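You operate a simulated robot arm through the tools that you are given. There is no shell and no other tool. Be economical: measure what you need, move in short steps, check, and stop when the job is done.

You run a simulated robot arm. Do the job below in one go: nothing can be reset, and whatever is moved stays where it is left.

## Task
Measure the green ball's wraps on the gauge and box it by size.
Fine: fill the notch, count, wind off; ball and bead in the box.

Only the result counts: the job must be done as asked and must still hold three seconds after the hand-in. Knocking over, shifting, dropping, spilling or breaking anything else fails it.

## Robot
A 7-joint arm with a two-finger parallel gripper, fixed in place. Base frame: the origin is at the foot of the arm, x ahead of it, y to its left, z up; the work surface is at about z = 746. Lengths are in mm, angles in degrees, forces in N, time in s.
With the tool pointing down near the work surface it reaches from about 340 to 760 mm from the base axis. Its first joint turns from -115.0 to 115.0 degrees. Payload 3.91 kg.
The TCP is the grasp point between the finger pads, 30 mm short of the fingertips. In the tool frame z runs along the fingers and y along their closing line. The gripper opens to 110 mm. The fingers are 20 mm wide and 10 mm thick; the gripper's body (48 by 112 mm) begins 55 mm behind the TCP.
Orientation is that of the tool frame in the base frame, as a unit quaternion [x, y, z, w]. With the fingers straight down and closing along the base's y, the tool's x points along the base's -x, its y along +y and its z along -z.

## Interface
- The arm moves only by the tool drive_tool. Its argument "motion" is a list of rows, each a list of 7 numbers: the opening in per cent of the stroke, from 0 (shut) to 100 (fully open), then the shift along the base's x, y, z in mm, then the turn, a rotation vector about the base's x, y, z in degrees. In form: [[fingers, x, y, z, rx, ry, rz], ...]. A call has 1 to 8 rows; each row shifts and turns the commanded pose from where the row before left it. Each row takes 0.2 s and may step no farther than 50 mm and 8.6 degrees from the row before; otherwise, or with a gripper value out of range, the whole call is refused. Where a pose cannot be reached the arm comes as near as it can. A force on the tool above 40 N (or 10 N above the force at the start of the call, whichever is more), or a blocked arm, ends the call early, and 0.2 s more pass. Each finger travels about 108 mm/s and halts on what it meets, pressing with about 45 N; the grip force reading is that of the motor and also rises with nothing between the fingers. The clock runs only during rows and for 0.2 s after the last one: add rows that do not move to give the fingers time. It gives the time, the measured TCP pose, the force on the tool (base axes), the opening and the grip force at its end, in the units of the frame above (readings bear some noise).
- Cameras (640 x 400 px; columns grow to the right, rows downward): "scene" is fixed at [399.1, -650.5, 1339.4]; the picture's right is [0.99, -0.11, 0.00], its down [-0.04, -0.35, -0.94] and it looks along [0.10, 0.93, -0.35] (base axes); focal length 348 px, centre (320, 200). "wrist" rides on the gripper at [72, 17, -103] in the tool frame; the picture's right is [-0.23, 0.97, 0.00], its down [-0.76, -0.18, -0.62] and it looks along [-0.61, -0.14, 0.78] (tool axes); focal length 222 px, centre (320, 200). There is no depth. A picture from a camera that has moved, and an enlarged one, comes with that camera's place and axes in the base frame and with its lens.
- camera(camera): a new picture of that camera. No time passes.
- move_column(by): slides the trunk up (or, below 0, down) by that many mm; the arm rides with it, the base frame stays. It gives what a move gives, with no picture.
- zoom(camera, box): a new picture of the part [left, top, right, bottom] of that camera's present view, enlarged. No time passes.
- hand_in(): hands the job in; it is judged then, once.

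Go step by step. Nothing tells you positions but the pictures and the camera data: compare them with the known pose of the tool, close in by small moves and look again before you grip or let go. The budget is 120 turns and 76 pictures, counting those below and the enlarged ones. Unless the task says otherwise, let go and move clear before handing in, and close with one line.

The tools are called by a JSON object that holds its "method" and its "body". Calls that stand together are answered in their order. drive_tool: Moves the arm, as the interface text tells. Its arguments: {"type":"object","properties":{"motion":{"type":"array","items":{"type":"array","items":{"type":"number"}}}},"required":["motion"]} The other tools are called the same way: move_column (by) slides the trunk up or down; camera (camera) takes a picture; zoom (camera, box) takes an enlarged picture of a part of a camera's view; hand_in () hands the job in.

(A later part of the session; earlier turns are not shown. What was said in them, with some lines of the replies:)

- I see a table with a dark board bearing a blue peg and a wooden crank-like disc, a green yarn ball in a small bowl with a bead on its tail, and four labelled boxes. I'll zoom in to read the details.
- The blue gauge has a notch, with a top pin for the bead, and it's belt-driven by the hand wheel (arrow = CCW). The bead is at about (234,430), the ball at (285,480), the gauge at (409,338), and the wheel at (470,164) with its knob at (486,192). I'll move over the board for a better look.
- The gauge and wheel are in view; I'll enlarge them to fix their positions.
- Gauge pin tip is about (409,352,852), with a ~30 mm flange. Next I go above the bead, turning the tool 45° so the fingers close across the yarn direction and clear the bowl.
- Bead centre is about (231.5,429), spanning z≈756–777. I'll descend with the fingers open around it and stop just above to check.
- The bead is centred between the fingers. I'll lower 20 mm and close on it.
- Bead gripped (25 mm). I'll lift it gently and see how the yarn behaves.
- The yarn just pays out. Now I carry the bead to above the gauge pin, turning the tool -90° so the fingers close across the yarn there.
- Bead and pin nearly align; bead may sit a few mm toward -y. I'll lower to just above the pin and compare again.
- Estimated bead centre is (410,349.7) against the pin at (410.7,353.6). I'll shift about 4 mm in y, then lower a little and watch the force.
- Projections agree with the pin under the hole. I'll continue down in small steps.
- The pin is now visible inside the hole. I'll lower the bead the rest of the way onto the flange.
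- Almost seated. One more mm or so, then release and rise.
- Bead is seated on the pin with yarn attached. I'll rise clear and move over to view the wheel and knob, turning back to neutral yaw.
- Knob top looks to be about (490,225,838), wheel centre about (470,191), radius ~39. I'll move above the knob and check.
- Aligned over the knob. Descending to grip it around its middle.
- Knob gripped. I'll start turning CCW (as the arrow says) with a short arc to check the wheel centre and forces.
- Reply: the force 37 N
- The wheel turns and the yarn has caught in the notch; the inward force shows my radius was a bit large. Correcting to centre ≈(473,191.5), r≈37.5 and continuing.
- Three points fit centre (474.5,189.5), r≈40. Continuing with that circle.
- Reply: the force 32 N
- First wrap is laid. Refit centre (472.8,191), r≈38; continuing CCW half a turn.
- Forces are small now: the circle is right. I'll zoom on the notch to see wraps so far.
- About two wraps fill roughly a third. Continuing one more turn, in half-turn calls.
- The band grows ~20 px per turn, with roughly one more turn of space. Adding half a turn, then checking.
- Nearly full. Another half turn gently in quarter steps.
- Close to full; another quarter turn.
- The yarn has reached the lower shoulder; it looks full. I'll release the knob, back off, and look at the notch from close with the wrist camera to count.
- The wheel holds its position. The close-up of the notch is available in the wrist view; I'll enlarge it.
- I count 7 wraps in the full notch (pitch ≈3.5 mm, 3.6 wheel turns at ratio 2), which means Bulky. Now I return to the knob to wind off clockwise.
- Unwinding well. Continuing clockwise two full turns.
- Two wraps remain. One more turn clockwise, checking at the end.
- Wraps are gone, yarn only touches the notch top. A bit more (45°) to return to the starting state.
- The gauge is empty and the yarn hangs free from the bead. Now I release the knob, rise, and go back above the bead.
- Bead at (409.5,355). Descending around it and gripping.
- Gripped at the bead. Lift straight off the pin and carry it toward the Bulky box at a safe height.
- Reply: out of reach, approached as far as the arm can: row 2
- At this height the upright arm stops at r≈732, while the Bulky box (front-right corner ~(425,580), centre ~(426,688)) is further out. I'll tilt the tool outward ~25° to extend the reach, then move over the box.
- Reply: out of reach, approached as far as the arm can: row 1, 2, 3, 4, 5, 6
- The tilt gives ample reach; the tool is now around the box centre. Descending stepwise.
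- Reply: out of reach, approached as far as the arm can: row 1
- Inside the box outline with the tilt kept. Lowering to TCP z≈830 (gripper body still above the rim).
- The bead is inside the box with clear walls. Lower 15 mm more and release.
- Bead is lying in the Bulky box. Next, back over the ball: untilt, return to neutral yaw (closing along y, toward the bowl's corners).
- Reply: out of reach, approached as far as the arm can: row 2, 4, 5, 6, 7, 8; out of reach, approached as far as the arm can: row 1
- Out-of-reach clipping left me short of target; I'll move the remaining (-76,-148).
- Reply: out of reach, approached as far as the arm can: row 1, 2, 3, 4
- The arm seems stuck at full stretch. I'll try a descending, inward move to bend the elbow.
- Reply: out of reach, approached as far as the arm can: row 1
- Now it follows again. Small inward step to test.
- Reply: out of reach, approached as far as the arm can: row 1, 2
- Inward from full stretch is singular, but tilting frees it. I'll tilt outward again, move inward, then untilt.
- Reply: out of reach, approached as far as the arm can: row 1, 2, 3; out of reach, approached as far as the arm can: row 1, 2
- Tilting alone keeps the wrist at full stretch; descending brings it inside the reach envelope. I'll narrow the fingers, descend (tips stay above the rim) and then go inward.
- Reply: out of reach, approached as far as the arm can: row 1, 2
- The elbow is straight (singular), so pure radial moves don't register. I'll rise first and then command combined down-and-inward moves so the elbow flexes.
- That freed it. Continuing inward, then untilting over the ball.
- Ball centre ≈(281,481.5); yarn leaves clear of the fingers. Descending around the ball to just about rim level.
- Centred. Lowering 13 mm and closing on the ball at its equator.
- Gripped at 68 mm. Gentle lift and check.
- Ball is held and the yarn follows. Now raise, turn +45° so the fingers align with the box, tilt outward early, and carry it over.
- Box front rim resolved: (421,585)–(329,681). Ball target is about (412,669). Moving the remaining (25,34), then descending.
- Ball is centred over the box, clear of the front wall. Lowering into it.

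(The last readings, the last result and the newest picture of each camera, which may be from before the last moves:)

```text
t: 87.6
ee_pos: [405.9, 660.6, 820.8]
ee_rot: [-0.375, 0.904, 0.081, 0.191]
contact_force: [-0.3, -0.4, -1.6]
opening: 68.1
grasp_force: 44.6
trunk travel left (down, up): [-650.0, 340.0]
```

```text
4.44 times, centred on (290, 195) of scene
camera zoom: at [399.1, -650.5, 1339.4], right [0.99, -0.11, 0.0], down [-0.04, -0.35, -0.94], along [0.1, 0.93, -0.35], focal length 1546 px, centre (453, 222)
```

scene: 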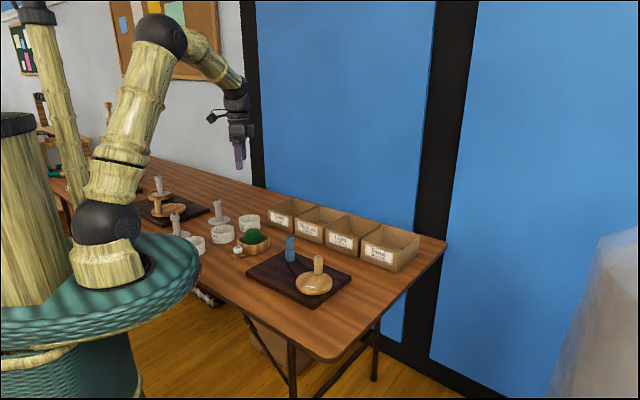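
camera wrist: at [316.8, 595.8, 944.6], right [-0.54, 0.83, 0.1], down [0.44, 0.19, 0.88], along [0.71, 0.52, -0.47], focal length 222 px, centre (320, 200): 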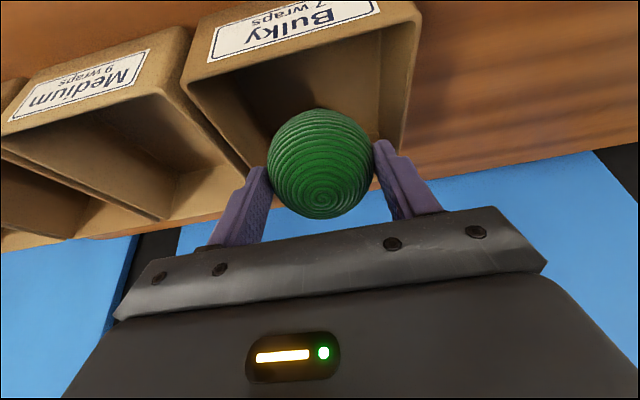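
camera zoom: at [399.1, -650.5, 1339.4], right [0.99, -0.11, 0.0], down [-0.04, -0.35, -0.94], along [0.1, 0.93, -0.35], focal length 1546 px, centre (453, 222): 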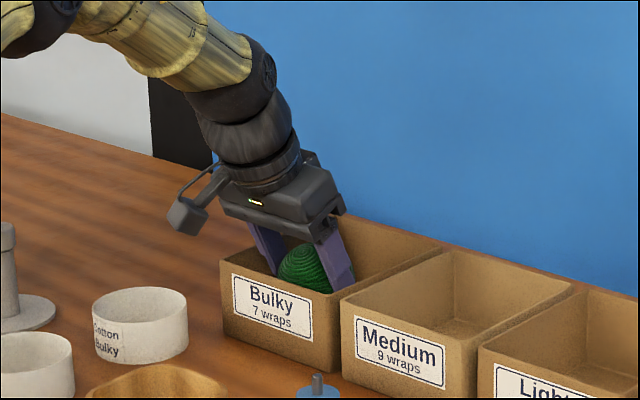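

Ball is down in the box. Opening slightly and withdrawing straight up.

{"method": "drive_tool", "body": {"motion": [[65, 0, 0, -2, 0, 0, 0], [71, 0, 0, 0, 0, 0, 0], [71, 0, 0, 0, 0, 0, 0], [71, 0, 0, 20, 0, 0, 0], [71, 0, 0, 30, 0, 0, 0], [71, 0, 0, 40, 0, 0, 0], [71, -10, -14, 20, 0, 0, 0], [71, -20, -28, 0, 0, 0, 0]]}}

{"method": "camera", "body": {"camera": "wrist"}}

{"method": "zoom", "body": {"camera": "scene", "box": [200, 170, 380, 310]}}

```text
t: 89.4
ee_pos: [373.9, 617.5, 926.7]
ee_rot: [-0.374, 0.904, 0.082, 0.192]
contact_force: [0.2, 0.3, 0.2]
opening: 78.1
grasp_force: 0.0
trunk travel left (down, up): [-650.0, 340.0]
```

```text
3 pictures are left
camera wrist: at [286.5, 552.5, 992.0], right [-0.54, 0.83, 0.1], down [0.44, 0.19, 0.88], along [0.72, 0.52, -0.47], focal length 222 px, centre (320, 200)
```

wrist: 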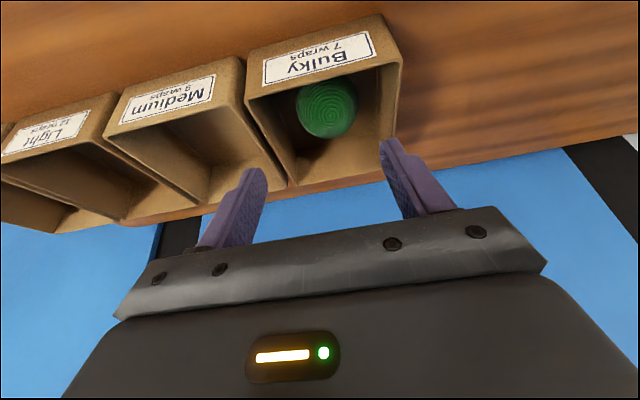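

```text
2.86 times, centred on (290, 240) of scene
camera zoom: at [399.1, -650.5, 1339.4], right [0.99, -0.11, 0.0], down [-0.04, -0.35, -0.94], along [0.1, 0.93, -0.35], focal length 994 px, centre (406, 86)
```

zoom: 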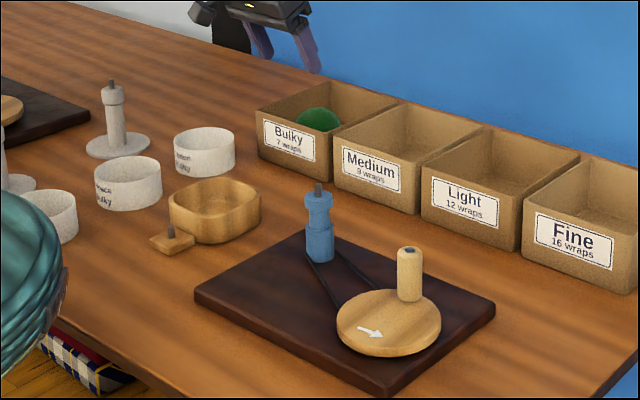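

Ball is in the Bulky box and everything else is in place; I'll confirm the bead with one zoom.

{"method": "zoom", "body": {"camera": "wrist", "box": [240, 60, 410, 190]}}

```text
3.08 times, centred on (325, 125) of wrist
camera zoom: at [286.5, 552.5, 992.0], right [-0.54, 0.83, 0.1], down [0.44, 0.19, 0.88], along [0.72, 0.52, -0.47], focal length 684 px, centre (305, 431)
```

zoom: 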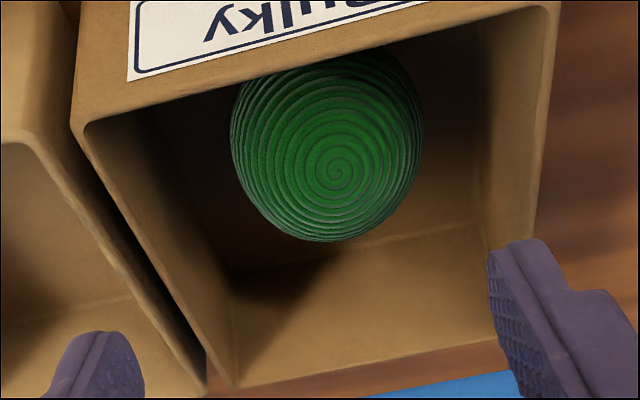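

The bead should be behind the ball from this angle; I'll rise 80 mm to see over it.

{"method": "drive_tool", "body": {"motion": [[71, 0, 0, 30, 0, 0, 0], [71, 0, 0, 30, 0, 0, 0], [71, 0, 0, 30, 0, 0, 0], [71, 0, 0, 0, 0, 0, 0]]}}

{"method": "zoom", "body": {"camera": "wrist", "box": [240, 40, 410, 170]}}

```text
t: 90.4
ee_pos: [375.2, 617.8, 1017.9]
ee_rot: [-0.375, 0.904, 0.081, 0.191]
contact_force: [-0.8, -0.3, -0.6]
opening: 78.0
grasp_force: 0.1
trunk travel left (down, up): [-650.0, 340.0]
```

```text
3.08 times, centred on (325, 105) of wrist
camera zoom: at [287.4, 552.2, 1082.5], right [-0.54, 0.83, 0.1], down [0.44, 0.19, 0.88], along [0.71, 0.52, -0.47], focal length 684 px, centre (305, 492)
```

zoom: 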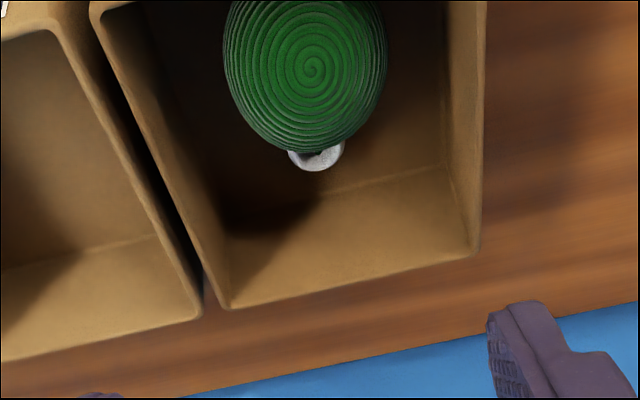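

Ball and bead are both in the Bulky box, the gauge is wound off, and the arm is clear. Handing in.

{"method": "hand_in", "body": {}}

```text
The job is handed in.
```

The green ball measured 7 wraps in the full notch, so I wound the yarn off and put the ball and its bead in the Bulky (7 wraps) box. I read "Fine:" in the task as introducing the details, not as naming the Fine box.
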